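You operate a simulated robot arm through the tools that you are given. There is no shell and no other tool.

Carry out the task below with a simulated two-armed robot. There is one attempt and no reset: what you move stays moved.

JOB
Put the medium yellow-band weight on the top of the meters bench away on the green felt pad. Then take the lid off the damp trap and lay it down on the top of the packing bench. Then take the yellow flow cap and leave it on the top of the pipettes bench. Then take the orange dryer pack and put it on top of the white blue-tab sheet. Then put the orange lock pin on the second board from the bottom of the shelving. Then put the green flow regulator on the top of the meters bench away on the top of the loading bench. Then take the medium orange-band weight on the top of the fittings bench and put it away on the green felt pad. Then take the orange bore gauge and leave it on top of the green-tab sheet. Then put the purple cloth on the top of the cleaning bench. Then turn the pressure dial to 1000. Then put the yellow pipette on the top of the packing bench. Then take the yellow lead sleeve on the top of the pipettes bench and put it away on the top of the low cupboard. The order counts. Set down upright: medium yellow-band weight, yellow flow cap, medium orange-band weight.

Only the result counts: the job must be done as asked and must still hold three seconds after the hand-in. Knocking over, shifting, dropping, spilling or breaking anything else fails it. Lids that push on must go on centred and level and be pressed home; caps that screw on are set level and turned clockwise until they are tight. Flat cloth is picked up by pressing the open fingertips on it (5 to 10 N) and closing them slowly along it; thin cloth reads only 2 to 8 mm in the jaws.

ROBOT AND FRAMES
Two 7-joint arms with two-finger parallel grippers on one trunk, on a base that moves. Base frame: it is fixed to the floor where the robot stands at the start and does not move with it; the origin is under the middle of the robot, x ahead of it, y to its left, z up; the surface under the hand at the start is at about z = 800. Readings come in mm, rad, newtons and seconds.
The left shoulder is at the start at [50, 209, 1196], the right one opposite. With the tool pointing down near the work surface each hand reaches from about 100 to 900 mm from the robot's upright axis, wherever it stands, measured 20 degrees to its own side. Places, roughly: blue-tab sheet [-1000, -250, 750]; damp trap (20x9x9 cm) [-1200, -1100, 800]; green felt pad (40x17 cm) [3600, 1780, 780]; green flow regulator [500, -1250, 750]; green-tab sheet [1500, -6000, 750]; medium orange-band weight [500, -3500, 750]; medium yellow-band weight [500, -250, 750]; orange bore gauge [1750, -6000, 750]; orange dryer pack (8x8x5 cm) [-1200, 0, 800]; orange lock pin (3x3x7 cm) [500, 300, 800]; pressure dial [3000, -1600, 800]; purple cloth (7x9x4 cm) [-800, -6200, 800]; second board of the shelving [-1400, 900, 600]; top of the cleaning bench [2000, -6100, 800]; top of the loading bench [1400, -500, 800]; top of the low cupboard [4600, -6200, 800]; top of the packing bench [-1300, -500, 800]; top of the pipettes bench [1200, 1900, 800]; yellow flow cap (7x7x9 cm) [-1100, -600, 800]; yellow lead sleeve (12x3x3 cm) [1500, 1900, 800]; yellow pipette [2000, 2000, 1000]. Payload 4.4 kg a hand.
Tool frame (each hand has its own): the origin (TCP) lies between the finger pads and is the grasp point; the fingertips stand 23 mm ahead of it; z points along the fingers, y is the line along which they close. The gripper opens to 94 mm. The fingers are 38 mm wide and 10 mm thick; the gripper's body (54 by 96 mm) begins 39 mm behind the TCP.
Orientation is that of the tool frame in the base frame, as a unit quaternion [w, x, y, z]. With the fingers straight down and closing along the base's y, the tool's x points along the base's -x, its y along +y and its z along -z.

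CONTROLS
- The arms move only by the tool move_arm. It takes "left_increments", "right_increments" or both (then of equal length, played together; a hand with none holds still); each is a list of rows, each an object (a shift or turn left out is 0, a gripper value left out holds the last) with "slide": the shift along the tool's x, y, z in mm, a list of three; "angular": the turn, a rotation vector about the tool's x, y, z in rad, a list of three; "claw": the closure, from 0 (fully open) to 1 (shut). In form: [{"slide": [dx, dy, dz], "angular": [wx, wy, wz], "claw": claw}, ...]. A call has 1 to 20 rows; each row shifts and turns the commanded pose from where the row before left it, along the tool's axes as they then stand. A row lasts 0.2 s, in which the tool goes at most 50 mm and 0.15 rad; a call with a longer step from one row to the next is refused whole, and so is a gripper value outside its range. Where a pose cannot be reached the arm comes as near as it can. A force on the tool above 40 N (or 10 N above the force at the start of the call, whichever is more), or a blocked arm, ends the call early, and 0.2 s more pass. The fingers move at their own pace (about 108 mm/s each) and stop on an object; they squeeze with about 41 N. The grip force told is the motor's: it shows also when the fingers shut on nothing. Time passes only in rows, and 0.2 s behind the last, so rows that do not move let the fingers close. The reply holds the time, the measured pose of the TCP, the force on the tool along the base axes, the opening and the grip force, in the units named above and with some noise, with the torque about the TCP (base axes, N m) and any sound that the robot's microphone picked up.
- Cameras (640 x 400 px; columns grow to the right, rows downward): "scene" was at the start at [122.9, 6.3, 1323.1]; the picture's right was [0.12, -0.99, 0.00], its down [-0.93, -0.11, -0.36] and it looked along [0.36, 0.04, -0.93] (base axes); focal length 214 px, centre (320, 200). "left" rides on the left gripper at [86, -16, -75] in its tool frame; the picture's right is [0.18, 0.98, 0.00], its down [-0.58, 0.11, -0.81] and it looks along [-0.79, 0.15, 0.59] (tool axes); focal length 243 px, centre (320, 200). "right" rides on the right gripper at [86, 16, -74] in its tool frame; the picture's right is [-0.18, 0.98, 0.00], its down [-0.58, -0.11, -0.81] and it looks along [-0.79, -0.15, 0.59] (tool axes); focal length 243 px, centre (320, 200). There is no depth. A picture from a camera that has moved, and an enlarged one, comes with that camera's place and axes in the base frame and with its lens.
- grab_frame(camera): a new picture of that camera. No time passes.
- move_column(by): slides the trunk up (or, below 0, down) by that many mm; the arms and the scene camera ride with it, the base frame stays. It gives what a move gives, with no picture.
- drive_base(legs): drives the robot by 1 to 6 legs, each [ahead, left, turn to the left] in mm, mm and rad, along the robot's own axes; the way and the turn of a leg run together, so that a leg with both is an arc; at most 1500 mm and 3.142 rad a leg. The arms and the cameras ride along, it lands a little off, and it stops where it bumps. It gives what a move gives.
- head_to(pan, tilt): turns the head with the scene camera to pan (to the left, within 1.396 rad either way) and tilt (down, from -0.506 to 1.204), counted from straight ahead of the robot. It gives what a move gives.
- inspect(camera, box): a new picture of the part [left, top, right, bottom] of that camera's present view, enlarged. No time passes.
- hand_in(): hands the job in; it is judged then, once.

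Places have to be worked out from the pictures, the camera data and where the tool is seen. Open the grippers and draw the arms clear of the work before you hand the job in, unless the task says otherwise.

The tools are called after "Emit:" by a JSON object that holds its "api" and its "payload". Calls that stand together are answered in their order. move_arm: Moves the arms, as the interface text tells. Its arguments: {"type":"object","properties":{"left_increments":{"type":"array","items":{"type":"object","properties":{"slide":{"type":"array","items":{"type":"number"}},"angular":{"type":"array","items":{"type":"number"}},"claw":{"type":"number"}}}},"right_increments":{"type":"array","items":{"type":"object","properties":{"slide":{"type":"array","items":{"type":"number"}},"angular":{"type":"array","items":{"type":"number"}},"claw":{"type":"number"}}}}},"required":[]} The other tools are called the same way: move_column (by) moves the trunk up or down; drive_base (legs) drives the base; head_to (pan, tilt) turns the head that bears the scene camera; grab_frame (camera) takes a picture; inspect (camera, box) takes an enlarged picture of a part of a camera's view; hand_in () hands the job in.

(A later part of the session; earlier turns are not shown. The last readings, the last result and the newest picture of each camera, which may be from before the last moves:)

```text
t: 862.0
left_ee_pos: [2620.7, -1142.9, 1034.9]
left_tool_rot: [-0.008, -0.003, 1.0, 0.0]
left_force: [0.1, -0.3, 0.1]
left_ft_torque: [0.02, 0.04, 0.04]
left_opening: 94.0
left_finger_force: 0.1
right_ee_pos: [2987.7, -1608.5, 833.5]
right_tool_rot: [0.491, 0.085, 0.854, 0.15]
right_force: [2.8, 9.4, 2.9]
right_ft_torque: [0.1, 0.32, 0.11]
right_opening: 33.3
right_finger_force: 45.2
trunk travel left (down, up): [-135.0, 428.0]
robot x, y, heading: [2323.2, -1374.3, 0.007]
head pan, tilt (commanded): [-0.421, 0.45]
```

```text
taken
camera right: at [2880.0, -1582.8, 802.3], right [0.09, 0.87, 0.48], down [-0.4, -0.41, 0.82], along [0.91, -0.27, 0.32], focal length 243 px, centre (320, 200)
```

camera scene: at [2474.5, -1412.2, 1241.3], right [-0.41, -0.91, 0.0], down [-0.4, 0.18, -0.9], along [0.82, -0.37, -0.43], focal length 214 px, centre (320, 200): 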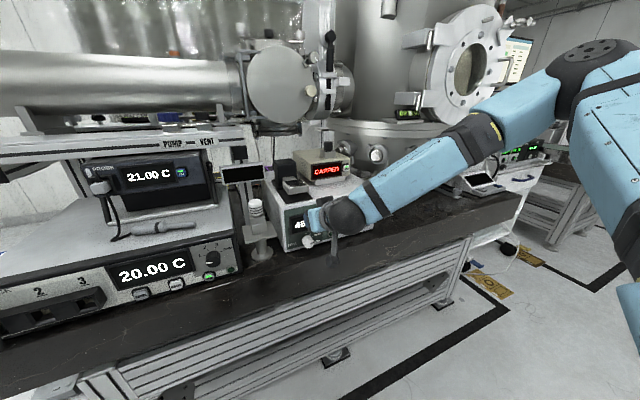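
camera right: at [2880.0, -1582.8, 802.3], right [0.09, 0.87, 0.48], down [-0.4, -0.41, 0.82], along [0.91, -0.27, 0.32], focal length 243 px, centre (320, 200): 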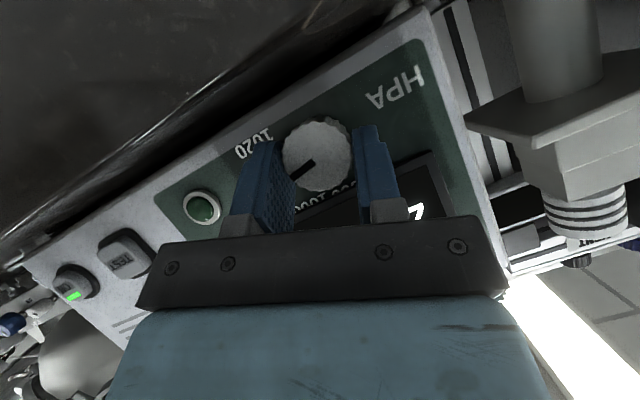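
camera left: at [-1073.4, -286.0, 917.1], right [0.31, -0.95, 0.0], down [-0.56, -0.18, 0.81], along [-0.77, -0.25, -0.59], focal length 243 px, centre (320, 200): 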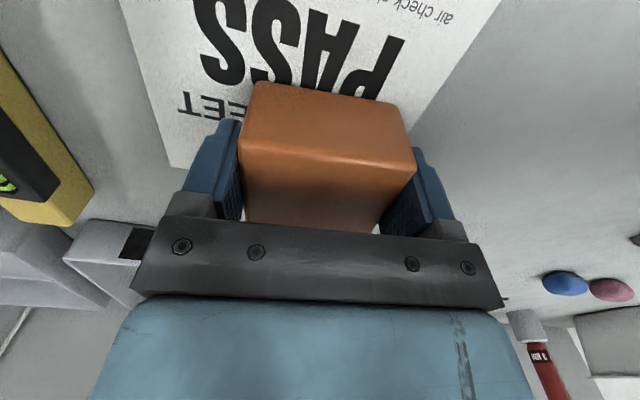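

Gripped (33 mm). I turn the knob anticlockwise by rolling the hand about the dial axis, first 20°, and check.

Emit:
{"api": "move_arm", "payload": {"right_increments": [{"slide": [0, 1.2, 0], "angular": [0.0582, 0, -0.1008]}, {"slide": [0, 1.2, 0], "angular": [0.0582, 0, -0.1008]}, {"slide": [0, 1.2, 0], "angular": [0.0582, 0, -0.1008]}]}}

Emit:
{"api": "grab_frame", "payload": {"camera": "right"}}

```text
t: 862.8
left_ee_pos: [2621.8, -1142.6, 1033.9]
left_tool_rot: [-0.01, -0.005, 1.0, 0.0]
left_force: [-0.4, -0.3, -0.6]
left_ft_torque: [0.02, -0.03, 0.01]
left_opening: 94.1
left_finger_force: 0.1
right_ee_pos: [2985.6, -1604.7, 833.2]
right_tool_rot: [0.496, -0.003, 0.868, 0.01]
right_force: [12.2, 11.9, -11.3]
right_ft_torque: [0.19, -0.08, -0.8]
right_opening: 33.6
right_finger_force: 45.1
right hand out of reach, approached as far as the arm can: row 3
trunk travel left (down, up): [-135.0, 428.0]
robot x, y, heading: [2323.7, -1377.4, 0.005]
head pan, tilt (commanded): [-0.421, 0.45]
stopped in row 3 (right hand): the force on the tool passed its limit at 41 N (the readings are from after the stop); the commanded pose is now the measured one
```

```text
taken
camera right: at [2879.5, -1591.8, 796.5], right [0.08, 0.98, 0.17], down [-0.4, -0.13, 0.91], along [0.91, -0.14, 0.38], focal length 243 px, centre (320, 200)
```

right: 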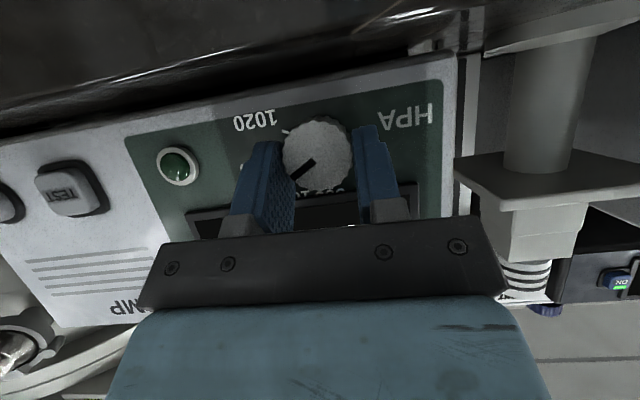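

The knob follows the hand (roll now 0°, i.e. 20° done). I relieve the side forces slightly and continue the second half.

Emit:
{"api": "move_arm", "payload": {"right_increments": [{"slide": [0, 1.5, 2.0]}, {"slide": [0, 1.0, 0], "angular": [0.0485, 0, -0.084]}, {"slide": [0, 1.0, 0], "angular": [0.0485, 0, -0.084]}]}}

Emit:
{"api": "grab_frame", "payload": {"camera": "right"}}

```text
t: 863.4
left_ee_pos: [2622.7, -1141.1, 1034.8]
left_tool_rot: [-0.011, -0.007, 1.0, 0.0]
left_force: [0.6, 0.9, -0.5]
left_ft_torque: [-0.02, -0.02, -0.01]
left_opening: 93.9
left_finger_force: 0.1
right_ee_pos: [2986.5, -1605.7, 834.5]
right_tool_rot: [0.495, -0.018, 0.869, -0.01]
right_force: [17.1, 8.8, -16.5]
right_ft_torque: [0.12, -0.13, -0.88]
right_opening: 33.6
right_finger_force: 44.7
right hand out of reach, approached as far as the arm can: row 2
trunk travel left (down, up): [-135.0, 428.0]
robot x, y, heading: [2320.1, -1373.3, 0.007]
head pan, tilt (commanded): [-0.421, 0.45]
stopped in row 2 (right hand): the force on the tool passed its limit at 58 N (the readings are from after the stop); the commanded pose is now the measured one
```

```text
taken
camera right: at [2878.9, -1593.8, 796.9], right [0.07, 0.99, 0.12], down [-0.39, -0.08, 0.92], along [0.92, -0.11, 0.38], focal length 243 px, centre (320, 200)
```

right: 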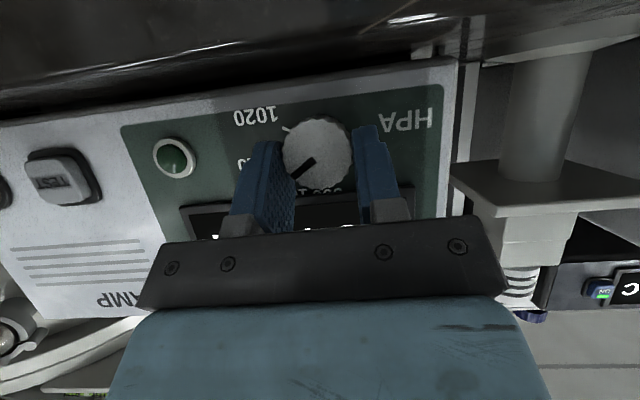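

The arm reaches a joint limit there (about 22° turned). I release the knob, roll back 20° clockwise and will take a second grip for the remaining ≈18°.

Emit:
{"api": "move_arm", "payload": {"right_increments": [{"claw": 0.5}, {"claw": 0.5}, {"claw": 0.5}, {"slide": [0, 0, 0]}]}}

Emit:
{"api": "inspect", "payload": {"camera": "right", "box": [220, 90, 440, 220]}}

```text
t: 864.4
left_ee_pos: [2620.2, -1143.2, 1036.1]
left_tool_rot: [-0.009, -0.005, 1.0, 0.0]
left_force: [-0.2, 0.1, 0.0]
left_ft_torque: [0.03, -0.01, 0.0]
left_opening: 93.9
left_finger_force: 0.1
right_ee_pos: [2984.0, -1605.1, 838.0]
right_tool_rot: [0.496, -0.018, 0.868, -0.01]
right_force: [-0.2, -0.4, 0.4]
right_ft_torque: [0.01, 0.03, 0.01]
right_opening: 47.2
right_finger_force: 0.2
trunk travel left (down, up): [-135.0, 428.0]
robot x, y, heading: [2323.7, -1372.2, 0.004]
head pan, tilt (commanded): [-0.421, 0.45]
```

```text
2.91 times, centred on (330, 155) of right
camera zoom: at [2876.5, -1594.4, 799.8], right [0.07, 0.99, 0.12], down [-0.4, -0.08, 0.91], along [0.91, -0.11, 0.39], focal length 706 px, centre (291, 331)
```

zoom: 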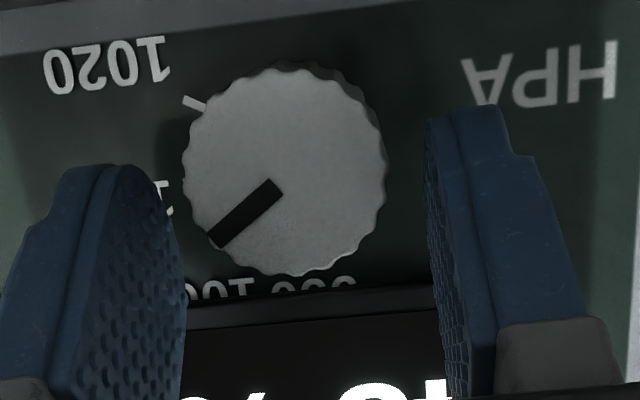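

The pointer now reads about 56°; another ≈16° is needed. I back off 20 mm, roll back clockwise and re-approach.

Emit:
{"api": "move_arm", "payload": {"right_increments": [{"slide": [10, 0, -17.3]}, {"angular": [-0.058, 0, 0.1007]}, {"angular": [-0.058, 0, 0.1007]}, {"angular": [-0.058, 0, 0.1007]}, {"slide": [0, 0, 0]}]}}

Emit:
{"api": "grab_frame", "payload": {"camera": "right"}}

```text
t: 865.6
left_ee_pos: [2621.2, -1142.8, 1036.2]
left_tool_rot: [-0.009, -0.006, 1.0, 0.0]
left_force: [0.6, -0.3, 0.3]
left_ft_torque: [0.01, 0.01, 0.0]
left_opening: 94.0
left_finger_force: 0.1
right_ee_pos: [2964.0, -1605.9, 836.7]
right_tool_rot: [0.489, 0.071, 0.858, 0.139]
right_force: [0.0, 0.5, 0.4]
right_ft_torque: [-0.02, 0.01, 0.01]
right_opening: 47.0
right_finger_force: 0.0
trunk travel left (down, up): [-135.0, 428.0]
robot x, y, heading: [2324.3, -1374.2, 0.005]
head pan, tilt (commanded): [-0.421, 0.45]
```

```text
taken
camera right: at [2856.3, -1582.4, 806.9], right [0.08, 0.89, 0.45], down [-0.39, -0.39, 0.83], along [0.92, -0.24, 0.32], focal length 243 px, centre (320, 200)
```

right: 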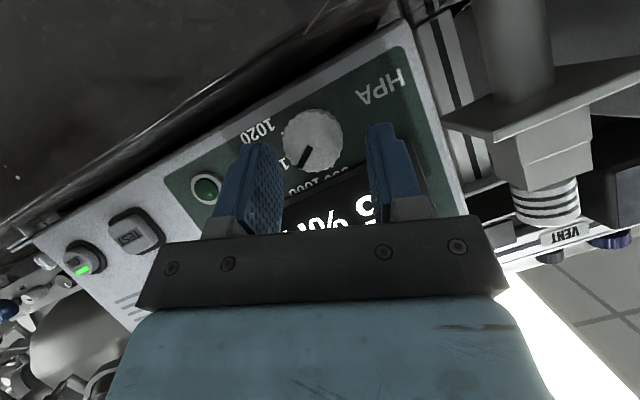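

I re-centre on the knob (small shift right/down) and advance 24 mm again.

Emit:
{"api": "move_arm", "payload": {"right_increments": [{"slide": [2.9, -6.8, 1.7]}, {"slide": [-6, 0, 10.4]}, {"slide": [-6, 0, 10.4]}, {"slide": [0, 0, 0]}]}}

Emit:
{"api": "grab_frame", "payload": {"camera": "right"}}

```text
t: 866.6
left_ee_pos: [2620.5, -1143.8, 1036.2]
left_tool_rot: [-0.008, -0.005, 1.0, 0.0]
left_force: [-0.7, -0.6, 0.3]
left_ft_torque: [0.01, -0.03, 0.02]
left_opening: 94.0
left_finger_force: 0.0
right_ee_pos: [2987.6, -1612.3, 833.0]
right_tool_rot: [0.488, 0.069, 0.859, 0.14]
right_force: [0.6, 0.2, 0.3]
right_ft_torque: [-0.03, -0.01, 0.02]
right_opening: 47.0
right_finger_force: 0.0
trunk travel left (down, up): [-135.0, 428.0]
robot x, y, heading: [2323.9, -1373.4, 0.005]
head pan, tilt (commanded): [-0.421, 0.45]
```

```text
taken
camera right: at [2881.1, -1588.3, 802.3], right [0.08, 0.89, 0.45], down [-0.39, -0.39, 0.83], along [0.92, -0.24, 0.32], focal length 243 px, centre (320, 200)
```

right: 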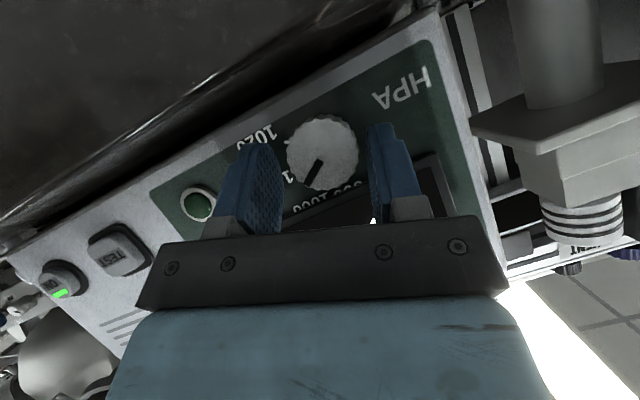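

Centred. I grip again and turn another 16° anticlockwise.

Emit:
{"api": "move_arm", "payload": {"right_increments": [{"claw": 0.7}, {"claw": 1.0}, {"claw": 1.0}, {"claw": 1.0}, {"slide": [0, 1.0, 0], "angular": [0.0467, 0, -0.0808]}, {"slide": [0, 1.0, 0], "angular": [0.0467, 0, -0.0808]}, {"slide": [0, 1.0, 0], "angular": [0.0467, 0, -0.0808]}]}}

Emit:
{"api": "move_arm", "payload": {"right_increments": [{"claw": 0.5}, {"claw": 0.5}, {"claw": 0.5}, {"slide": [10, 0, -17.3]}, {"slide": [15, 0, -26]}, {"slide": [0, 0, 0]}]}}

Emit:
{"api": "inspect", "payload": {"camera": "right", "box": [240, 80, 420, 210]}}

```text
t: 868.2
left_ee_pos: [2620.4, -1140.9, 1034.0]
left_tool_rot: [-0.009, -0.006, 1.0, -0.001]
left_force: [-0.2, -0.3, -0.1]
left_ft_torque: [0.0, 0.06, 0.02]
left_opening: 93.8
left_finger_force: 0.2
right_ee_pos: [2989.7, -1606.6, 834.0]
right_tool_rot: [0.496, -0.002, 0.868, 0.018]
right_force: [12.1, 25.8, 4.7]
right_ft_torque: [0.32, -0.19, -1.08]
right_opening: 34.1
right_finger_force: 44.7
trunk travel left (down, up): [-135.0, 428.0]
robot x, y, heading: [2325.0, -1373.3, 0.008]
head pan, tilt (commanded): [-0.421, 0.45]
```

```text
t: 869.6
left_ee_pos: [2620.8, -1142.8, 1035.2]
left_tool_rot: [-0.009, -0.006, 1.0, 0.0]
left_force: [-0.2, 0.8, 0.1]
left_ft_torque: [0.0, 0.01, 0.01]
left_opening: 94.0
left_finger_force: 0.0
right_ee_pos: [2938.3, -1610.2, 834.1]
right_tool_rot: [0.497, 0.0, 0.868, 0.018]
right_force: [0.1, -0.1, 1.0]
right_ft_torque: [0.01, -0.02, 0.01]
right_opening: 46.8
right_finger_force: 0.0
trunk travel left (down, up): [-135.0, 428.0]
robot x, y, heading: [2320.6, -1375.9, 0.005]
head pan, tilt (commanded): [-0.421, 0.45]
```

```text
3.08 times, centred on (330, 145) of right
camera zoom: at [2829.9, -1596.1, 797.5], right [0.07, 0.98, 0.19], down [-0.4, -0.15, 0.91], along [0.91, -0.14, 0.38], focal length 746 px, centre (289, 369)
```

zoom: 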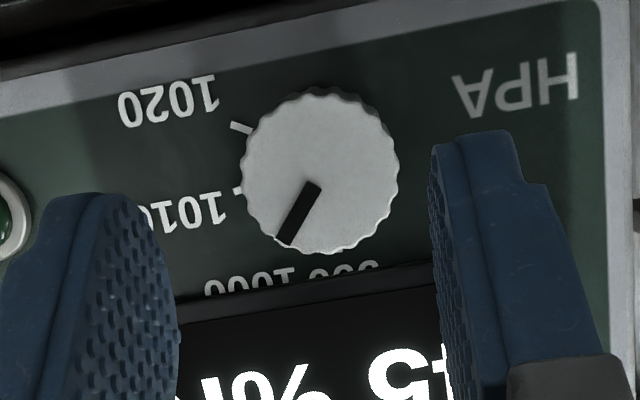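

The pointer now reads about 42°, practically at 1000. I check more precisely with close-ups from both cameras.

Emit:
{"api": "inspect", "payload": {"camera": "right", "box": [290, 90, 370, 170]}}

Emit:
{"api": "head_to", "payload": {"pan": -0.42, "tilt": 0.6}}

Emit:
{"api": "inspect", "payload": {"camera": "scene", "box": [285, 165, 345, 210]}}

```text
5.00 times, centred on (330, 130) of right
camera zoom: at [2829.9, -1596.1, 797.5], right [0.07, 0.98, 0.19], down [-0.4, -0.15, 0.91], along [0.91, -0.14, 0.38], focal length 1213 px, centre (270, 550)
```

zoom: 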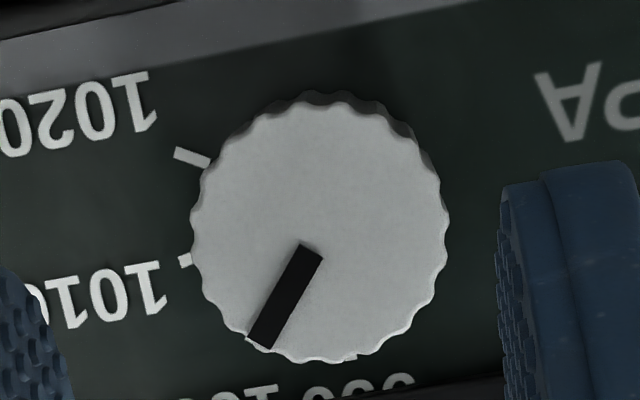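

```text
t: 870.3
left_ee_pos: [2621.1, -1141.6, 1035.0]
left_tool_rot: [-0.008, -0.006, 1.0, 0.0]
left_force: [0.2, -0.6, 0.9]
left_ft_torque: [-0.03, 0.01, 0.0]
left_opening: 94.0
left_finger_force: 0.0
right_ee_pos: [2938.5, -1609.9, 834.2]
right_tool_rot: [0.496, -0.001, 0.868, 0.019]
right_force: [0.6, -0.1, 0.2]
right_ft_torque: [-0.02, 0.02, 0.01]
right_opening: 46.9
right_finger_force: 0.2
trunk travel left (down, up): [-135.0, 428.0]
robot x, y, heading: [2322.7, -1373.8, 0.007]
head pan, tilt (commanded): [-0.421, 0.6]
```

```text
8.89 times, centred on (315, 188) of scene
camera zoom: at [2472.4, -1409.6, 1227.7], right [-0.4, -0.92, 0.0], down [-0.52, 0.23, -0.83], along [0.76, -0.33, -0.56], focal length 1906 px, centre (364, 311)
```

zoom: 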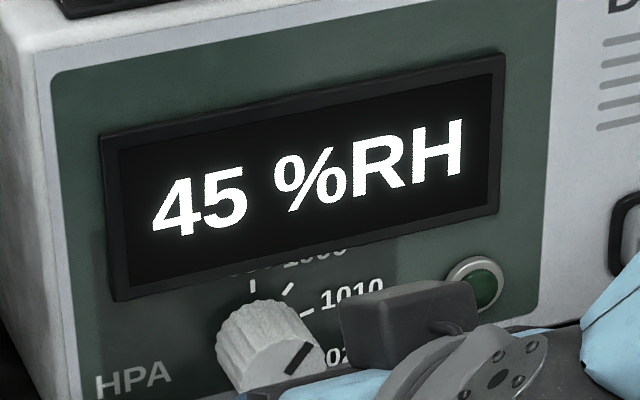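

The dial stands at 1000 (40.3°, the 1000 mark being at 40°). I withdraw the hand, re-level it and prepare to drive to the pipettes bench.

Emit:
{"api": "move_arm", "payload": {"right_increments": [{"slide": [20, 0, -34.6]}, {"slide": [20, 0, -34.6]}, {"slide": [20, 0, -34.6]}, {"slide": [-30, 0, -17.3]}, {"slide": [-34, 0, -20]}, {"slide": [-34, 0, -20]}, {"slide": [-34, 0, -20]}]}}

Emit:
{"api": "move_arm", "payload": {"right_increments": [{"slide": [10, 0, -17], "angular": [0, 0.1496, 0]}, {"slide": [10, 0, -15], "angular": [0, 0.1496, 0]}, {"slide": [10, 0, -10], "angular": [0, 0.1496, 0]}, {"slide": [10, 0, -8], "angular": [0, 0.1496, 0]}, {"slide": [0, 0, 0], "angular": [0, 0.1496, 0]}, {"slide": [0, 0, 0], "angular": [0, 0.1496, 0]}, {"slide": [0, 0, 0], "angular": [0, 0.1496, 0]}]}}

Emit:
{"api": "move_column", "payload": {"by": 330}}

```text
t: 871.9
left_ee_pos: [2619.7, -1142.8, 1035.4]
left_tool_rot: [-0.008, -0.005, 1.0, 0.0]
left_force: [0.1, 0.2, 0.8]
left_ft_torque: [-0.01, -0.03, 0.01]
left_opening: 94.0
left_finger_force: 0.1
right_ee_pos: [2818.1, -1617.7, 986.5]
right_tool_rot: [0.497, -0.002, 0.868, 0.019]
right_force: [0.0, -0.1, 0.5]
right_ft_torque: [-0.03, 0.0, 0.0]
right_opening: 47.0
right_finger_force: 0.1
trunk travel left (down, up): [-135.0, 428.0]
robot x, y, heading: [2326.7, -1374.0, 0.005]
head pan, tilt (commanded): [-0.421, 0.6]
```

```text
t: 873.5
left_ee_pos: [2619.9, -1143.0, 1035.7]
left_tool_rot: [-0.01, -0.005, 1.0, 0.0]
left_force: [0.1, 0.2, 0.1]
left_ft_torque: [-0.03, 0.02, -0.02]
left_opening: 93.7
left_finger_force: 0.1
right_ee_pos: [2755.0, -1617.1, 990.2]
right_tool_rot: [-0.005, -0.011, 1.0, 0.016]
right_force: [0.4, -0.3, 0.0]
right_ft_torque: [-0.01, 0.01, -0.01]
right_opening: 47.1
right_finger_force: 0.0
trunk travel left (down, up): [-135.0, 428.0]
robot x, y, heading: [2324.4, -1372.8, 0.009]
head pan, tilt (commanded): [-0.421, 0.6]
```

```text
t: 876.7
left_ee_pos: [2621.7, -1141.9, 1365.5]
left_tool_rot: [-0.009, -0.006, 1.0, 0.0]
left_force: [0.4, 0.8, 0.6]
left_ft_torque: [0.0, 0.01, 0.03]
left_opening: 94.1
left_finger_force: 0.1
right_ee_pos: [2754.7, -1617.5, 1320.9]
right_tool_rot: [-0.004, -0.011, 1.0, 0.016]
right_force: [-0.4, 0.2, 0.2]
right_ft_torque: [-0.01, 0.0, -0.03]
right_opening: 47.0
right_finger_force: 0.0
trunk travel left (down, up): [-465.0, 98.0]
robot x, y, heading: [2324.9, -1371.5, 0.008]
head pan, tilt (commanded): [-0.421, 0.6]
```

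I straighten the tool and drive north along the aisle, facing +x.

Emit:
{"api": "move_arm", "payload": {"right_increments": [{"slide": [30, 0, 0], "angular": [0.032, -0.01, 0.022]}, {"slide": [20, 0, 0]}]}}

Emit:
{"api": "drive_base", "payload": {"legs": [[-95, 0, -0.008], [0, 1500, 0], [0, 780, 0]]}}

```text
t: 877.3
left_ee_pos: [2620.7, -1143.6, 1365.1]
left_tool_rot: [-0.007, -0.005, 1.0, -0.001]
left_force: [0.1, -0.5, 0.0]
left_ft_torque: [-0.03, -0.02, -0.03]
left_opening: 94.0
left_finger_force: 0.0
right_ee_pos: [2705.3, -1617.9, 1320.5]
right_tool_rot: [0.002, 0.001, 1.0, -0.001]
right_force: [-0.6, 0.1, -0.4]
right_ft_torque: [0.02, -0.02, 0.02]
right_opening: 47.0
right_finger_force: 0.0
trunk travel left (down, up): [-465.0, 98.0]
robot x, y, heading: [2323.1, -1375.9, 0.0]
head pan, tilt (commanded): [-0.421, 0.6]
```

```text
t: 898.3
left_ee_pos: [2575.7, 1143.1, 1364.9]
left_tool_rot: [-0.008, 0.006, 1.0, 0.0]
left_force: [-0.5, -0.1, 0.2]
left_ft_torque: [-0.02, 0.0, -0.01]
left_opening: 93.9
left_finger_force: 0.0
right_ee_pos: [2649.7, 665.9, 1320.9]
right_tool_rot: [0.001, 0.013, 1.0, 0.0]
right_force: [-0.1, 0.7, -0.7]
right_ft_torque: [0.0, 0.01, -0.04]
right_opening: 46.7
right_finger_force: 0.0
trunk travel left (down, up): [-465.0, 98.0]
robot x, y, heading: [2271.5, 917.9, -0.013]
head pan, tilt (commanded): [-0.421, 0.6]
```

I turn to face the pipettes bench and move in front of the pipette rack to look.

Emit:
{"api": "drive_base", "payload": {"legs": [[0, 0, 1.571], [0, 540, 0.012]]}}

Emit:
{"api": "head_to", "payload": {"pan": -0.3, "tilt": 0.45}}

Emit:
{"api": "grab_frame", "payload": {"camera": "scene"}}

Emit:
{"api": "inspect", "payload": {"camera": "scene", "box": [250, 140, 450, 270]}}

```text
t: 907.4
left_ee_pos: [1501.3, 1209.5, 1365.1]
left_tool_rot: [0.006, 0.714, -0.7, 0.007]
left_force: [0.0, 0.2, -0.2]
left_ft_torque: [0.04, 0.01, -0.01]
left_opening: 93.7
left_finger_force: 0.1
right_ee_pos: [1976.0, 1298.5, 1319.5]
right_tool_rot: [-0.001, 0.709, -0.705, -0.001]
right_force: [0.5, -0.7, 0.7]
right_ft_torque: [0.01, 0.01, 0.03]
right_opening: 46.9
right_finger_force: 0.1
trunk travel left (down, up): [-465.0, 98.0]
robot x, y, heading: [1735.6, 918.5, 1.59]
head pan, tilt (commanded): [-0.421, 0.6]
```

```text
t: 908.1
left_ee_pos: [1500.7, 1208.9, 1365.1]
left_tool_rot: [0.006, 0.714, -0.7, 0.006]
left_force: [-0.5, 0.1, -0.3]
left_ft_torque: [-0.01, -0.01, 0.03]
left_opening: 94.0
left_finger_force: 0.0
right_ee_pos: [1976.1, 1298.1, 1319.1]
right_tool_rot: [-0.001, 0.71, -0.704, -0.001]
right_force: [0.2, -0.1, -0.2]
right_ft_torque: [0.01, -0.01, 0.0]
right_opening: 46.9
right_finger_force: 0.2
trunk travel left (down, up): [-465.0, 98.0]
robot x, y, heading: [1737.9, 915.9, 1.593]
head pan, tilt (commanded): [-0.3, 0.45]
```

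```text
taken
camera scene: at [1760.3, 1069.8, 1571.2], right [0.96, -0.28, 0.0], down [-0.12, -0.42, -0.9], along [0.25, 0.86, -0.44], focal length 214 px, centre (320, 200)
```

scene: 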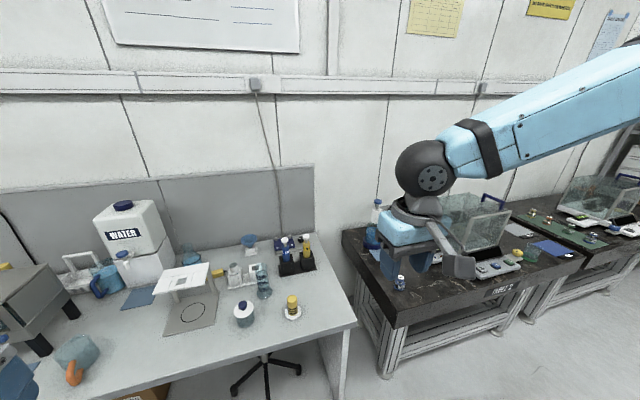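

```text
3.08 times, centred on (350, 205) of scene
camera zoom: at [1760.3, 1069.8, 1571.2], right [0.96, -0.28, 0.0], down [-0.12, -0.42, -0.9], along [0.25, 0.86, -0.44], focal length 660 px, centre (228, 185)
```

zoom: 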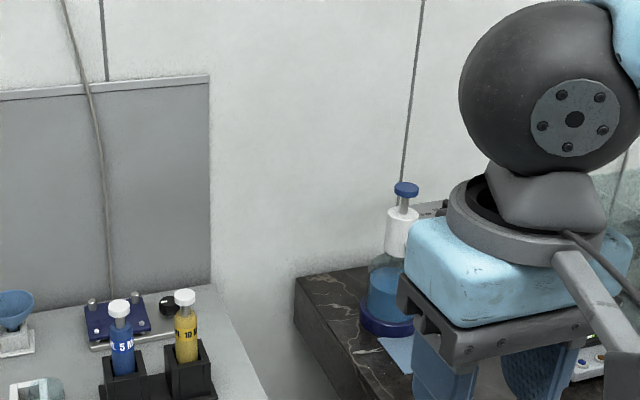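

The yellow pipette stands in the black rack at about (1925,1865), top z≈985. I drive up to the bench (arms stay above everything), lower the trunk and look closely.

Emit:
{"api": "drive_base", "payload": {"legs": [[0, 80, -0.021], [310, 0, 0]]}}

Emit:
{"api": "move_column", "payload": {"by": -170}}

Emit:
{"api": "head_to", "payload": {"pan": -0.4, "tilt": 0.6}}

Emit:
{"api": "grab_frame", "payload": {"camera": "scene"}}

Emit:
{"api": "grab_frame", "payload": {"camera": "right"}}

```text
t: 911.2
left_ee_pos: [1428.2, 1524.8, 1366.3]
left_tool_rot: [0.006, 0.707, -0.707, 0.005]
left_force: [0.3, -0.6, 0.0]
left_ft_torque: [0.0, 0.02, -0.01]
left_opening: 94.0
left_finger_force: 0.1
right_ee_pos: [1904.3, 1604.6, 1321.0]
right_tool_rot: [0.0, -0.703, 0.712, 0.0]
right_force: [-0.3, 0.2, 0.3]
right_ft_torque: [-0.02, -0.02, -0.02]
right_opening: 46.8
right_finger_force: 0.1
trunk travel left (down, up): [-465.0, 98.0]
robot x, y, heading: [1657.2, 1228.9, 1.562]
head pan, tilt (commanded): [-0.3, 0.45]
```

```text
t: 913.1
left_ee_pos: [1428.9, 1526.5, 1195.2]
left_tool_rot: [0.006, 0.707, -0.707, 0.006]
left_force: [0.0, 0.9, 0.3]
left_ft_torque: [0.02, 0.0, -0.02]
left_opening: 93.9
left_finger_force: 0.0
right_ee_pos: [1904.6, 1605.9, 1151.1]
right_tool_rot: [0.001, -0.702, 0.712, 0.001]
right_force: [-0.1, 0.1, -0.6]
right_ft_torque: [-0.02, 0.0, 0.0]
right_opening: 47.1
right_finger_force: 0.0
trunk travel left (down, up): [-295.0, 268.0]
robot x, y, heading: [1653.5, 1224.1, 1.562]
head pan, tilt (commanded): [-0.3, 0.45]
```

```text
t: 913.8
left_ee_pos: [1428.0, 1525.2, 1194.8]
left_tool_rot: [-0.005, -0.707, 0.707, -0.006]
left_force: [0.3, 0.0, 0.6]
left_ft_torque: [0.01, -0.03, 0.02]
left_opening: 93.9
left_finger_force: 0.0
right_ee_pos: [1904.3, 1606.3, 1149.8]
right_tool_rot: [0.001, -0.702, 0.712, 0.001]
right_force: [0.1, 0.0, 0.8]
right_ft_torque: [-0.04, -0.02, -0.01]
right_opening: 46.8
right_finger_force: 0.0
trunk travel left (down, up): [-295.0, 268.0]
robot x, y, heading: [1659.3, 1226.3, 1.571]
head pan, tilt (commanded): [-0.4, 0.6]
```

```text
taken
camera scene: at [1691.5, 1375.1, 1387.7], right [0.92, -0.39, 0.0], down [-0.22, -0.52, -0.83], along [0.32, 0.76, -0.56], focal length 214 px, centre (320, 200)
```

scene: 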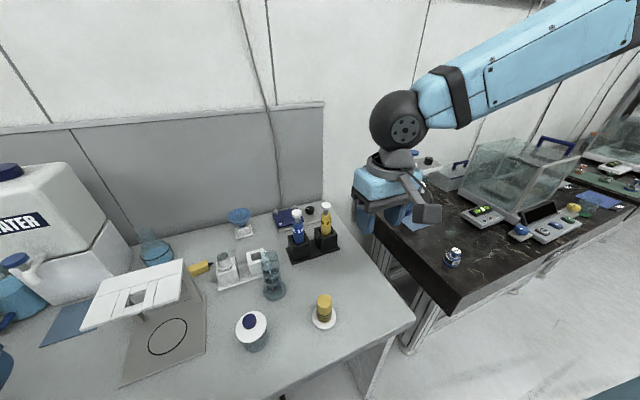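

```text
taken
camera right: at [1887.3, 1518.2, 1224.1], right [-0.98, 0.2, 0.0], down [0.12, 0.58, 0.81], along [0.16, 0.79, -0.59], focal length 243 px, centre (320, 200)
```

right: 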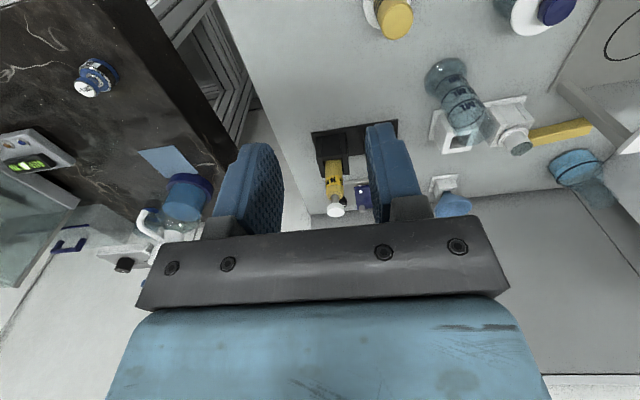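

Emit:
{"api": "inspect", "payload": {"camera": "scene", "box": [260, 190, 360, 270]}}

Emit:
{"api": "inspect", "payload": {"camera": "right", "box": [300, 110, 400, 230]}}

```text
5.00 times, centred on (310, 230) of scene
camera zoom: at [1691.5, 1375.1, 1387.7], right [0.92, -0.39, 0.0], down [-0.22, -0.52, -0.83], along [0.32, 0.76, -0.56], focal length 1072 px, centre (370, 50)
```

zoom: 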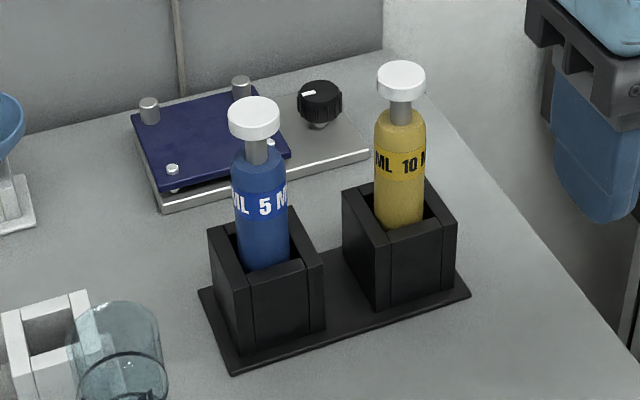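

```text
3.33 times, centred on (350, 170) of right
camera zoom: at [1887.3, 1518.2, 1224.1], right [-0.98, 0.2, 0.0], down [0.12, 0.58, 0.81], along [0.16, 0.79, -0.59], focal length 809 px, centre (220, 300)
```

zoom: 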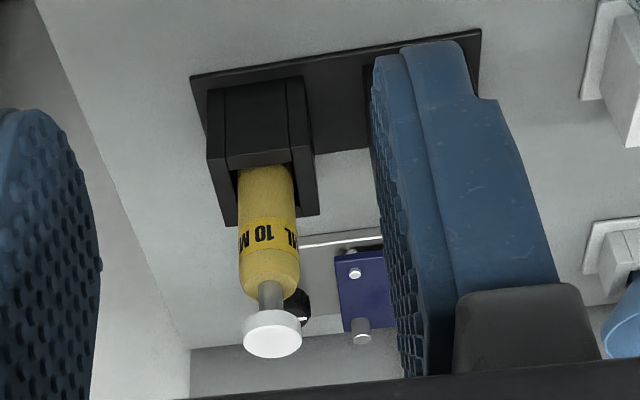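

The pipette's axis is at about (1935,1900), body ≈33 mm thick between z≈850 (holder top) and 938, cap top at 973. I lower the trunk a little and tilt the right gripper 60° forward in front of the rack.

Emit:
{"api": "move_column", "payload": {"by": -80}}

Emit:
{"api": "move_arm", "payload": {"right_increments": [{"slide": [-25, -4.4, 0], "angular": [0, -0.1496, 0], "claw": 0.35}, {"slide": [-24.7, -4.4, 3.7], "angular": [0, -0.1496, 0]}, {"slide": [-23.9, -4.4, 7.4], "angular": [0, -0.1496, 0]}, {"slide": [-22.5, -4.4, 10.8], "angular": [0, -0.1496, 0]}, {"slide": [-20.7, -4.4, 14.1], "angular": [0, -0.1496, 0]}, {"slide": [-18.3, -4.4, 17], "angular": [0, -0.1496, 0]}, {"slide": [-15.6, -4.4, 19.5], "angular": [0, -0.1496, 0]}, {"slide": [0, 0, 0]}]}}

Emit:
{"api": "grab_frame", "payload": {"camera": "scene"}}

Emit:
{"api": "grab_frame", "payload": {"camera": "right"}}

```text
t: 915.0
left_ee_pos: [1427.0, 1524.8, 1116.1]
left_tool_rot: [0.006, 0.707, -0.707, 0.006]
left_force: [0.7, -0.2, -1.0]
left_ft_torque: [-0.02, 0.01, 0.01]
left_opening: 94.1
left_finger_force: 0.0
right_ee_pos: [1903.2, 1605.5, 1070.7]
right_tool_rot: [0.001, -0.703, 0.712, 0.0]
right_force: [-0.3, 0.0, -0.4]
right_ft_torque: [0.0, -0.01, -0.01]
right_opening: 47.2
right_finger_force: 0.0
trunk travel left (down, up): [-215.0, 348.0]
robot x, y, heading: [1657.1, 1227.0, 1.567]
head pan, tilt (commanded): [-0.4, 0.6]
```

```text
t: 916.8
left_ee_pos: [1428.1, 1526.1, 1116.0]
left_tool_rot: [-0.006, -0.706, 0.708, -0.005]
left_force: [-0.3, -0.3, 0.7]
left_ft_torque: [0.0, -0.01, -0.01]
left_opening: 94.1
left_finger_force: 0.1
right_ee_pos: [1936.6, 1781.7, 1068.9]
right_tool_rot: [0.357, -0.608, 0.615, 0.353]
right_force: [-0.3, -0.8, 0.3]
right_ft_torque: [0.01, 0.03, 0.0]
right_opening: 61.0
right_finger_force: 0.0
trunk travel left (down, up): [-215.0, 348.0]
robot x, y, heading: [1656.6, 1224.4, 1.567]
head pan, tilt (commanded): [-0.4, 0.6]
```

```text
taken
camera scene: at [1691.0, 1374.4, 1307.8], right [0.92, -0.39, 0.0], down [-0.22, -0.52, -0.83], along [0.32, 0.76, -0.56], focal length 214 px, centre (320, 200)
```

scene: 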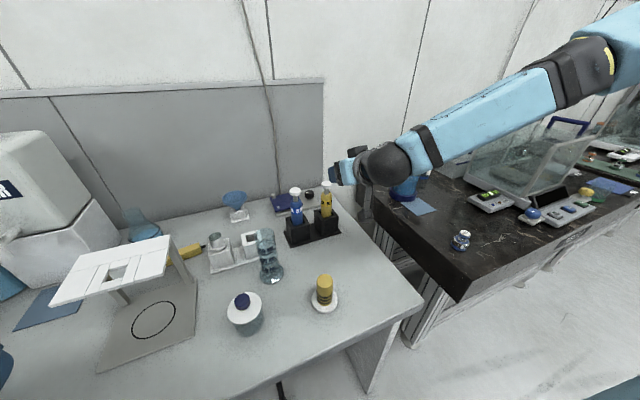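

```text
taken
camera right: at [1919.5, 1672.2, 1031.1], right [-0.98, 0.1, 0.16], down [0.1, -0.41, 0.91], along [0.16, 0.91, 0.39], focal length 243 px, centre (320, 200)
```

right: 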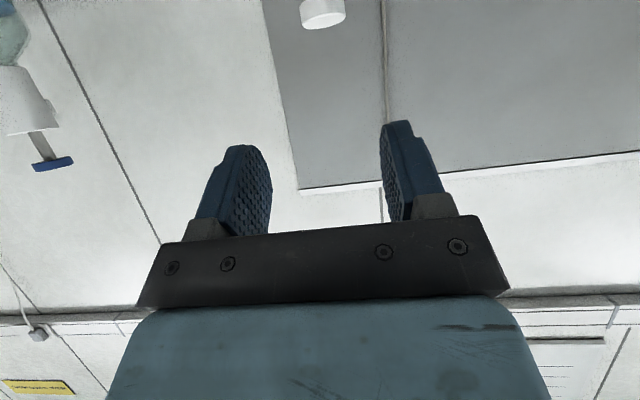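

I lower the tilted hand to z≈905 in front of the pipette.

Emit:
{"api": "move_arm", "payload": {"right_increments": [{"slide": [35.5, 0, 20.5]}, {"slide": [35.5, 0, 20.5]}, {"slide": [35.5, 0, 20.5]}, {"slide": [35.5, 0, 20.5]}, {"slide": [0, 0, 0]}]}}

Emit:
{"api": "grab_frame", "payload": {"camera": "right"}}

Emit:
{"api": "grab_frame", "payload": {"camera": "scene"}}

```text
t: 918.0
left_ee_pos: [1428.8, 1525.4, 1115.5]
left_tool_rot: [-0.006, -0.707, 0.707, -0.005]
left_force: [-0.1, 0.1, 0.0]
left_ft_torque: [-0.02, -0.04, 0.02]
left_opening: 94.2
left_finger_force: 0.0
right_ee_pos: [1938.1, 1781.7, 905.5]
right_tool_rot: [0.356, -0.608, 0.616, 0.352]
right_force: [0.0, 0.5, -0.1]
right_ft_torque: [0.0, 0.0, 0.01]
right_opening: 61.5
right_finger_force: 0.0
trunk travel left (down, up): [-215.0, 348.0]
robot x, y, heading: [1657.0, 1228.3, 1.568]
head pan, tilt (commanded): [-0.4, 0.6]
```

```text
taken
camera right: at [1920.1, 1671.9, 867.3], right [-0.98, 0.1, 0.16], down [0.1, -0.41, 0.91], along [0.16, 0.91, 0.39], focal length 243 px, centre (320, 200)
```

right: 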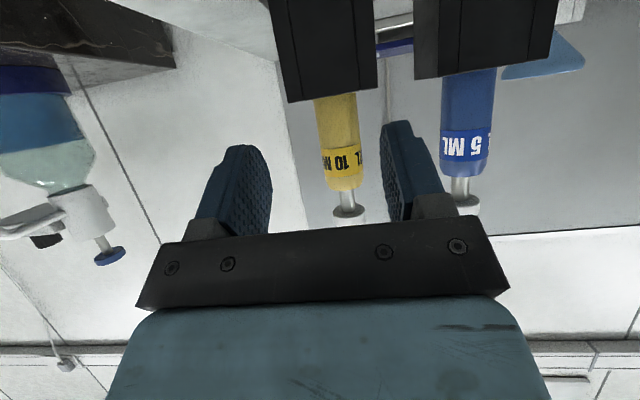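

```text
taken
camera scene: at [1692.1, 1374.6, 1307.7], right [0.92, -0.39, 0.0], down [-0.22, -0.52, -0.83], along [0.32, 0.76, -0.56], focal length 214 px, centre (320, 200)
```

scene: 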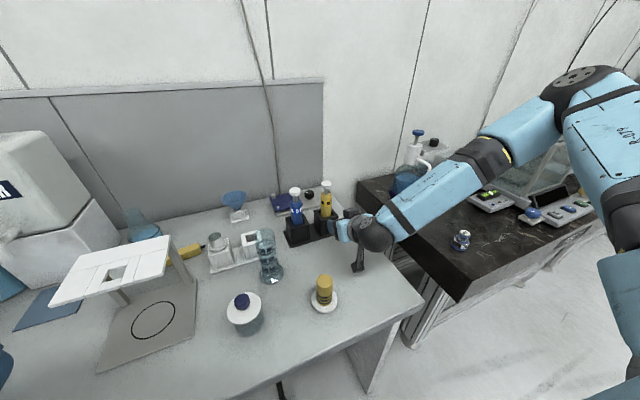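

The pipette is nearly straight ahead, the holder's top at z≈869. I raise 7 mm, centre, and advance so that the finger ends straddle the body.

Emit:
{"api": "move_arm", "payload": {"right_increments": [{"slide": [-6.1, 4, -3.5]}, {"slide": [-17.7, 0, 30.6]}, {"slide": [-17.7, 0, 30.6]}, {"slide": [-15, 0, 26]}, {"slide": [0, 0, 0]}]}}

Emit:
{"api": "grab_frame", "payload": {"camera": "right"}}

Emit:
{"api": "inspect", "payload": {"camera": "scene", "box": [270, 160, 400, 270]}}

```text
t: 919.1
left_ee_pos: [1427.8, 1526.1, 1116.0]
left_tool_rot: [0.006, 0.707, -0.707, 0.006]
left_force: [-0.3, 0.5, 0.1]
left_ft_torque: [0.02, 0.0, -0.01]
left_opening: 94.1
left_finger_force: 0.1
right_ee_pos: [1935.0, 1882.3, 914.5]
right_tool_rot: [0.357, -0.608, 0.616, 0.352]
right_force: [0.9, -0.3, 0.2]
right_ft_torque: [-0.04, 0.01, 0.0]
right_opening: 61.0
right_finger_force: 0.0
trunk travel left (down, up): [-215.0, 348.0]
robot x, y, heading: [1650.5, 1226.4, 1.567]
head pan, tilt (commanded): [-0.4, 0.6]
```

```text
taken
camera right: at [1917.2, 1773.8, 875.7], right [-0.98, 0.1, 0.16], down [0.1, -0.41, 0.91], along [0.16, 0.91, 0.39], focal length 243 px, centre (320, 200)
```

right: 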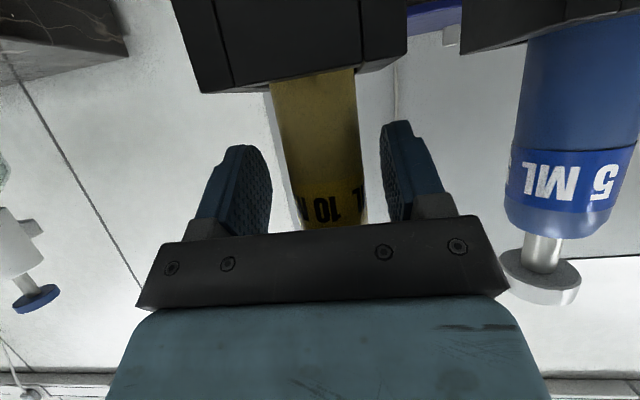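

```text
3.64 times, centred on (335, 215) of scene
camera zoom: at [1691.7, 1374.7, 1307.7], right [0.92, -0.39, 0.0], down [-0.22, -0.52, -0.83], along [0.32, 0.76, -0.56], focal length 780 px, centre (266, 146)
```

zoom: 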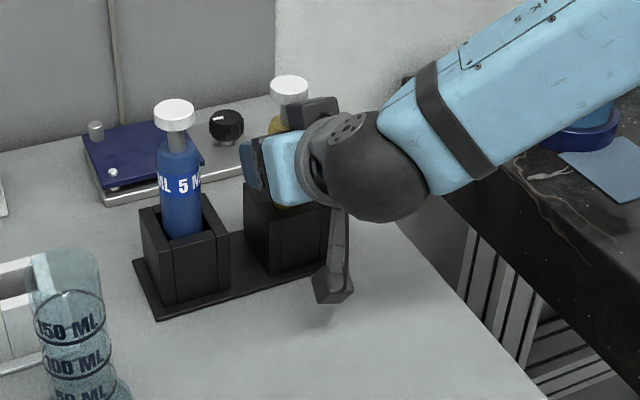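

The body is centred between the finger ends. I advance 4 mm more and close.

Emit:
{"api": "move_arm", "payload": {"right_increments": [{"slide": [-2, 0, 3.5]}, {"claw": 0.7}, {"claw": 1.0}, {"claw": 1.0}, {"claw": 1.0}]}}

Emit:
{"api": "grab_frame", "payload": {"camera": "right"}}

```text
t: 920.4
left_ee_pos: [1427.3, 1524.9, 1115.1]
left_tool_rot: [0.007, 0.708, -0.707, 0.006]
left_force: [0.7, 0.3, 0.8]
left_ft_torque: [0.02, -0.02, -0.01]
left_opening: 94.2
left_finger_force: 0.1
right_ee_pos: [1933.8, 1885.8, 914.3]
right_tool_rot: [0.355, -0.61, 0.615, 0.353]
right_force: [-6.8, 0.3, -0.2]
right_ft_torque: [0.02, 0.33, 0.02]
right_opening: 33.7
right_finger_force: 40.9
trunk travel left (down, up): [-215.0, 348.0]
robot x, y, heading: [1654.7, 1224.7, 1.563]
head pan, tilt (commanded): [-0.4, 0.6]
```

```text
taken
camera right: at [1916.7, 1777.5, 875.2], right [-0.98, 0.1, 0.16], down [0.1, -0.41, 0.91], along [0.16, 0.91, 0.39], focal length 243 px, centre (320, 200)
```

right: 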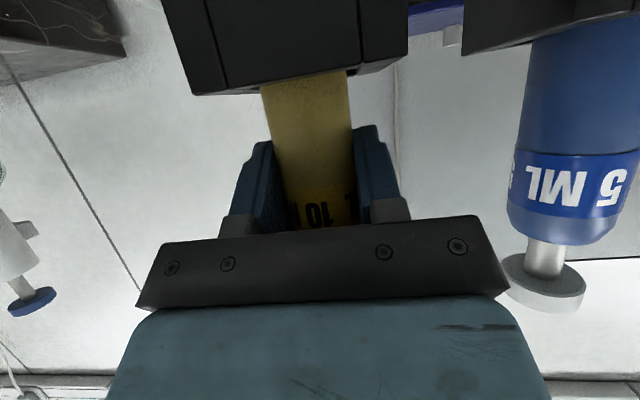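

Gripped (33.7 mm). I lift slowly and check that only the pipette comes out.

Emit:
{"api": "move_arm", "payload": {"right_increments": [{"slide": [-8.7, 0, -5]}, {"slide": [-17.3, 0, -10]}, {"slide": [-17.3, 0, -10]}, {"slide": [0, 0, 0]}]}}

Emit:
{"api": "inspect", "payload": {"camera": "scene", "box": [250, 140, 400, 270]}}

```text
t: 921.4
left_ee_pos: [1428.8, 1526.0, 1114.8]
left_tool_rot: [0.006, 0.707, -0.707, 0.006]
left_force: [0.2, -0.2, -0.1]
left_ft_torque: [0.03, -0.03, 0.0]
left_opening: 94.0
left_finger_force: 0.1
right_ee_pos: [1934.7, 1886.7, 963.5]
right_tool_rot: [0.356, -0.609, 0.616, 0.352]
right_force: [0.1, -0.3, -0.2]
right_ft_torque: [-0.01, 0.01, -0.03]
right_opening: 34.0
right_finger_force: 40.9
trunk travel left (down, up): [-215.0, 348.0]
robot x, y, heading: [1659.7, 1222.2, 1.566]
head pan, tilt (commanded): [-0.4, 0.6]
```

```text
3.08 times, centred on (325, 205) of scene
camera zoom: at [1691.6, 1375.5, 1307.6], right [0.92, -0.39, 0.0], down [-0.22, -0.52, -0.82], along [0.32, 0.76, -0.57], focal length 660 px, centre (305, 185)
```

zoom: 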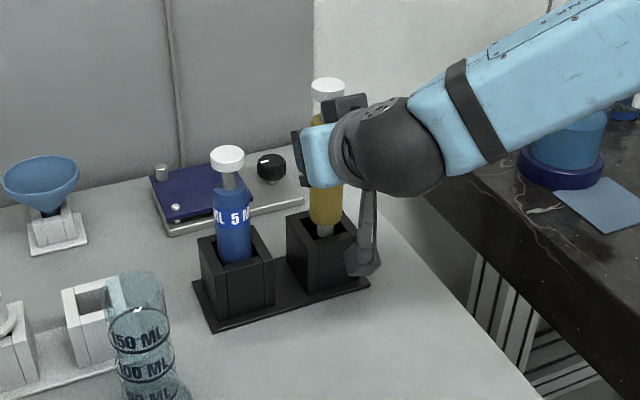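

Only the pipette lifts. I raise it clear of the holder and withdraw toward the robot.

Emit:
{"api": "move_arm", "payload": {"right_increments": [{"slide": [-34.6, 0, -20]}, {"slide": [-34.6, 0, -20]}, {"slide": [-20, 0, -11.5]}, {"slide": [20, 0, -34.6]}, {"slide": [20, 0, -34.6]}, {"slide": [20, 0, -34.6]}, {"slide": [20, 0, -34.6]}]}}

Emit:
{"api": "grab_frame", "payload": {"camera": "right"}}

Emit:
{"api": "inspect", "payload": {"camera": "scene", "box": [250, 100, 430, 270]}}

```text
t: 923.0
left_ee_pos: [1428.8, 1524.8, 1114.5]
left_tool_rot: [-0.005, -0.707, 0.707, -0.005]
left_force: [-0.3, 0.0, 0.3]
left_ft_torque: [0.0, 0.0, 0.03]
left_opening: 93.9
left_finger_force: 0.0
right_ee_pos: [1932.9, 1722.7, 1067.9]
right_tool_rot: [0.356, -0.608, 0.616, 0.352]
right_force: [0.0, 0.5, -1.5]
right_ft_torque: [0.01, -0.02, 0.0]
right_opening: 33.6
right_finger_force: 40.8
trunk travel left (down, up): [-215.0, 348.0]
robot x, y, heading: [1655.4, 1226.8, 1.566]
head pan, tilt (commanded): [-0.4, 0.6]
```

```text
taken
camera right: at [1916.0, 1614.5, 1029.1], right [-0.98, 0.1, 0.16], down [0.1, -0.41, 0.91], along [0.16, 0.91, 0.39], focal length 243 px, centre (320, 200)
```

right: 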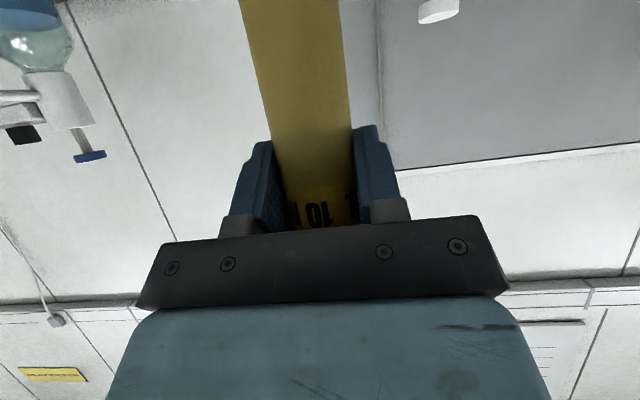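

```text
2.35 times, centred on (340, 185) of scene
camera zoom: at [1691.8, 1374.3, 1307.8], right [0.92, -0.39, 0.0], down [-0.22, -0.52, -0.83], along [0.32, 0.76, -0.56], focal length 505 px, centre (273, 235)
```

zoom: 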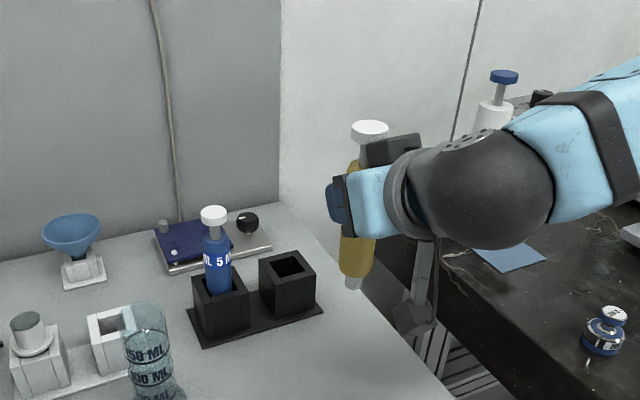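

The pipette is held vertically. I raise the trunk and drive back to the packing bench.

Emit:
{"api": "move_column", "payload": {"by": 250}}

Emit:
{"api": "drive_base", "payload": {"legs": [[-310, 0, 0.005], [0, 1500, 0], [0, 490, 0], [-410, 0, 0], [0, 0, 1.571]]}}

Emit:
{"api": "drive_base", "payload": {"legs": [[0, 600, 0]]}}

Emit:
{"api": "head_to", "payload": {"pan": -0.2, "tilt": 0.6}}

Emit:
{"api": "grab_frame", "payload": {"camera": "scene"}}

```text
t: 925.5
left_ee_pos: [1428.0, 1525.9, 1365.6]
left_tool_rot: [0.007, 0.707, -0.707, 0.007]
left_force: [0.3, -1.0, 0.1]
left_ft_torque: [-0.04, 0.02, -0.01]
left_opening: 94.0
left_finger_force: 0.0
right_ee_pos: [1933.7, 1725.2, 1318.2]
right_tool_rot: [0.355, -0.609, 0.616, 0.352]
right_force: [0.5, -1.0, -1.8]
right_ft_torque: [0.01, -0.01, -0.02]
right_opening: 33.6
right_finger_force: 41.0
trunk travel left (down, up): [-465.0, 98.0]
robot x, y, heading: [1656.6, 1225.9, 1.567]
head pan, tilt (commanded): [-0.4, 0.6]
```

```text
t: 951.2
left_ee_pos: [-661.1, 249.0, 1366.0]
left_tool_rot: [0.0, 1.0, 0.007, 0.009]
left_force: [-0.3, 0.2, -0.1]
left_ft_torque: [0.02, -0.01, 0.0]
left_opening: 93.8
left_finger_force: 0.1
right_ee_pos: [-866.6, 751.9, 1316.1]
right_tool_rot: [0.001, 0.866, 0.001, -0.501]
right_force: [0.3, 0.3, -0.5]
right_ft_torque: [0.01, -0.02, -0.03]
right_opening: 34.0
right_finger_force: 41.5
trunk travel left (down, up): [-465.0, 98.0]
robot x, y, heading: [-369.5, 480.4, -3.136]
head pan, tilt (commanded): [-0.4, 0.6]
```

```text
t: 957.1
left_ee_pos: [-660.5, -360.1, 1365.4]
left_tool_rot: [0.0, 1.0, 0.002, 0.008]
left_force: [0.3, 0.1, 0.8]
left_ft_torque: [-0.02, -0.01, 0.01]
left_opening: 94.2
left_finger_force: 0.0
right_ee_pos: [-861.7, 141.9, 1316.4]
right_tool_rot: [-0.003, 0.866, -0.004, -0.5]
right_force: [0.3, -0.7, -0.8]
right_ft_torque: [0.05, -0.01, 0.02]
right_opening: 33.6
right_finger_force: 41.2
trunk travel left (down, up): [-465.0, 98.0]
robot x, y, heading: [-363.2, -129.9, 3.141]
head pan, tilt (commanded): [-0.4, 0.6]
```

```text
t: 957.8
left_ee_pos: [-660.4, -360.2, 1365.0]
left_tool_rot: [-0.001, 1.0, 0.002, 0.009]
left_force: [0.2, 0.2, -0.1]
left_ft_torque: [-0.02, -0.01, -0.02]
left_opening: 94.0
left_finger_force: 0.0
right_ee_pos: [-862.3, 143.5, 1317.2]
right_tool_rot: [-0.002, 0.866, -0.003, -0.5]
right_force: [0.4, 0.5, -2.0]
right_ft_torque: [-0.02, 0.03, 0.01]
right_opening: 33.4
right_finger_force: 40.6
trunk travel left (down, up): [-465.0, 98.0]
robot x, y, heading: [-362.9, -131.9, 3.144]
head pan, tilt (commanded): [-0.201, 0.6]
```

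```text
taken
camera scene: at [-516.7, -114.0, 1557.6], right [0.2, 0.98, 0.0], down [0.55, -0.11, -0.83], along [-0.81, 0.17, -0.56], focal length 214 px, centre (320, 200)
```

scene: 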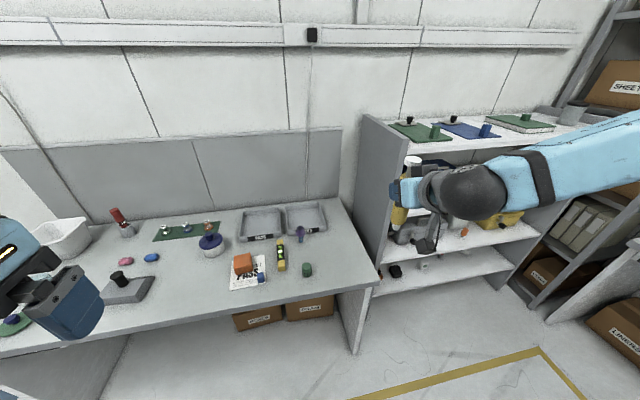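

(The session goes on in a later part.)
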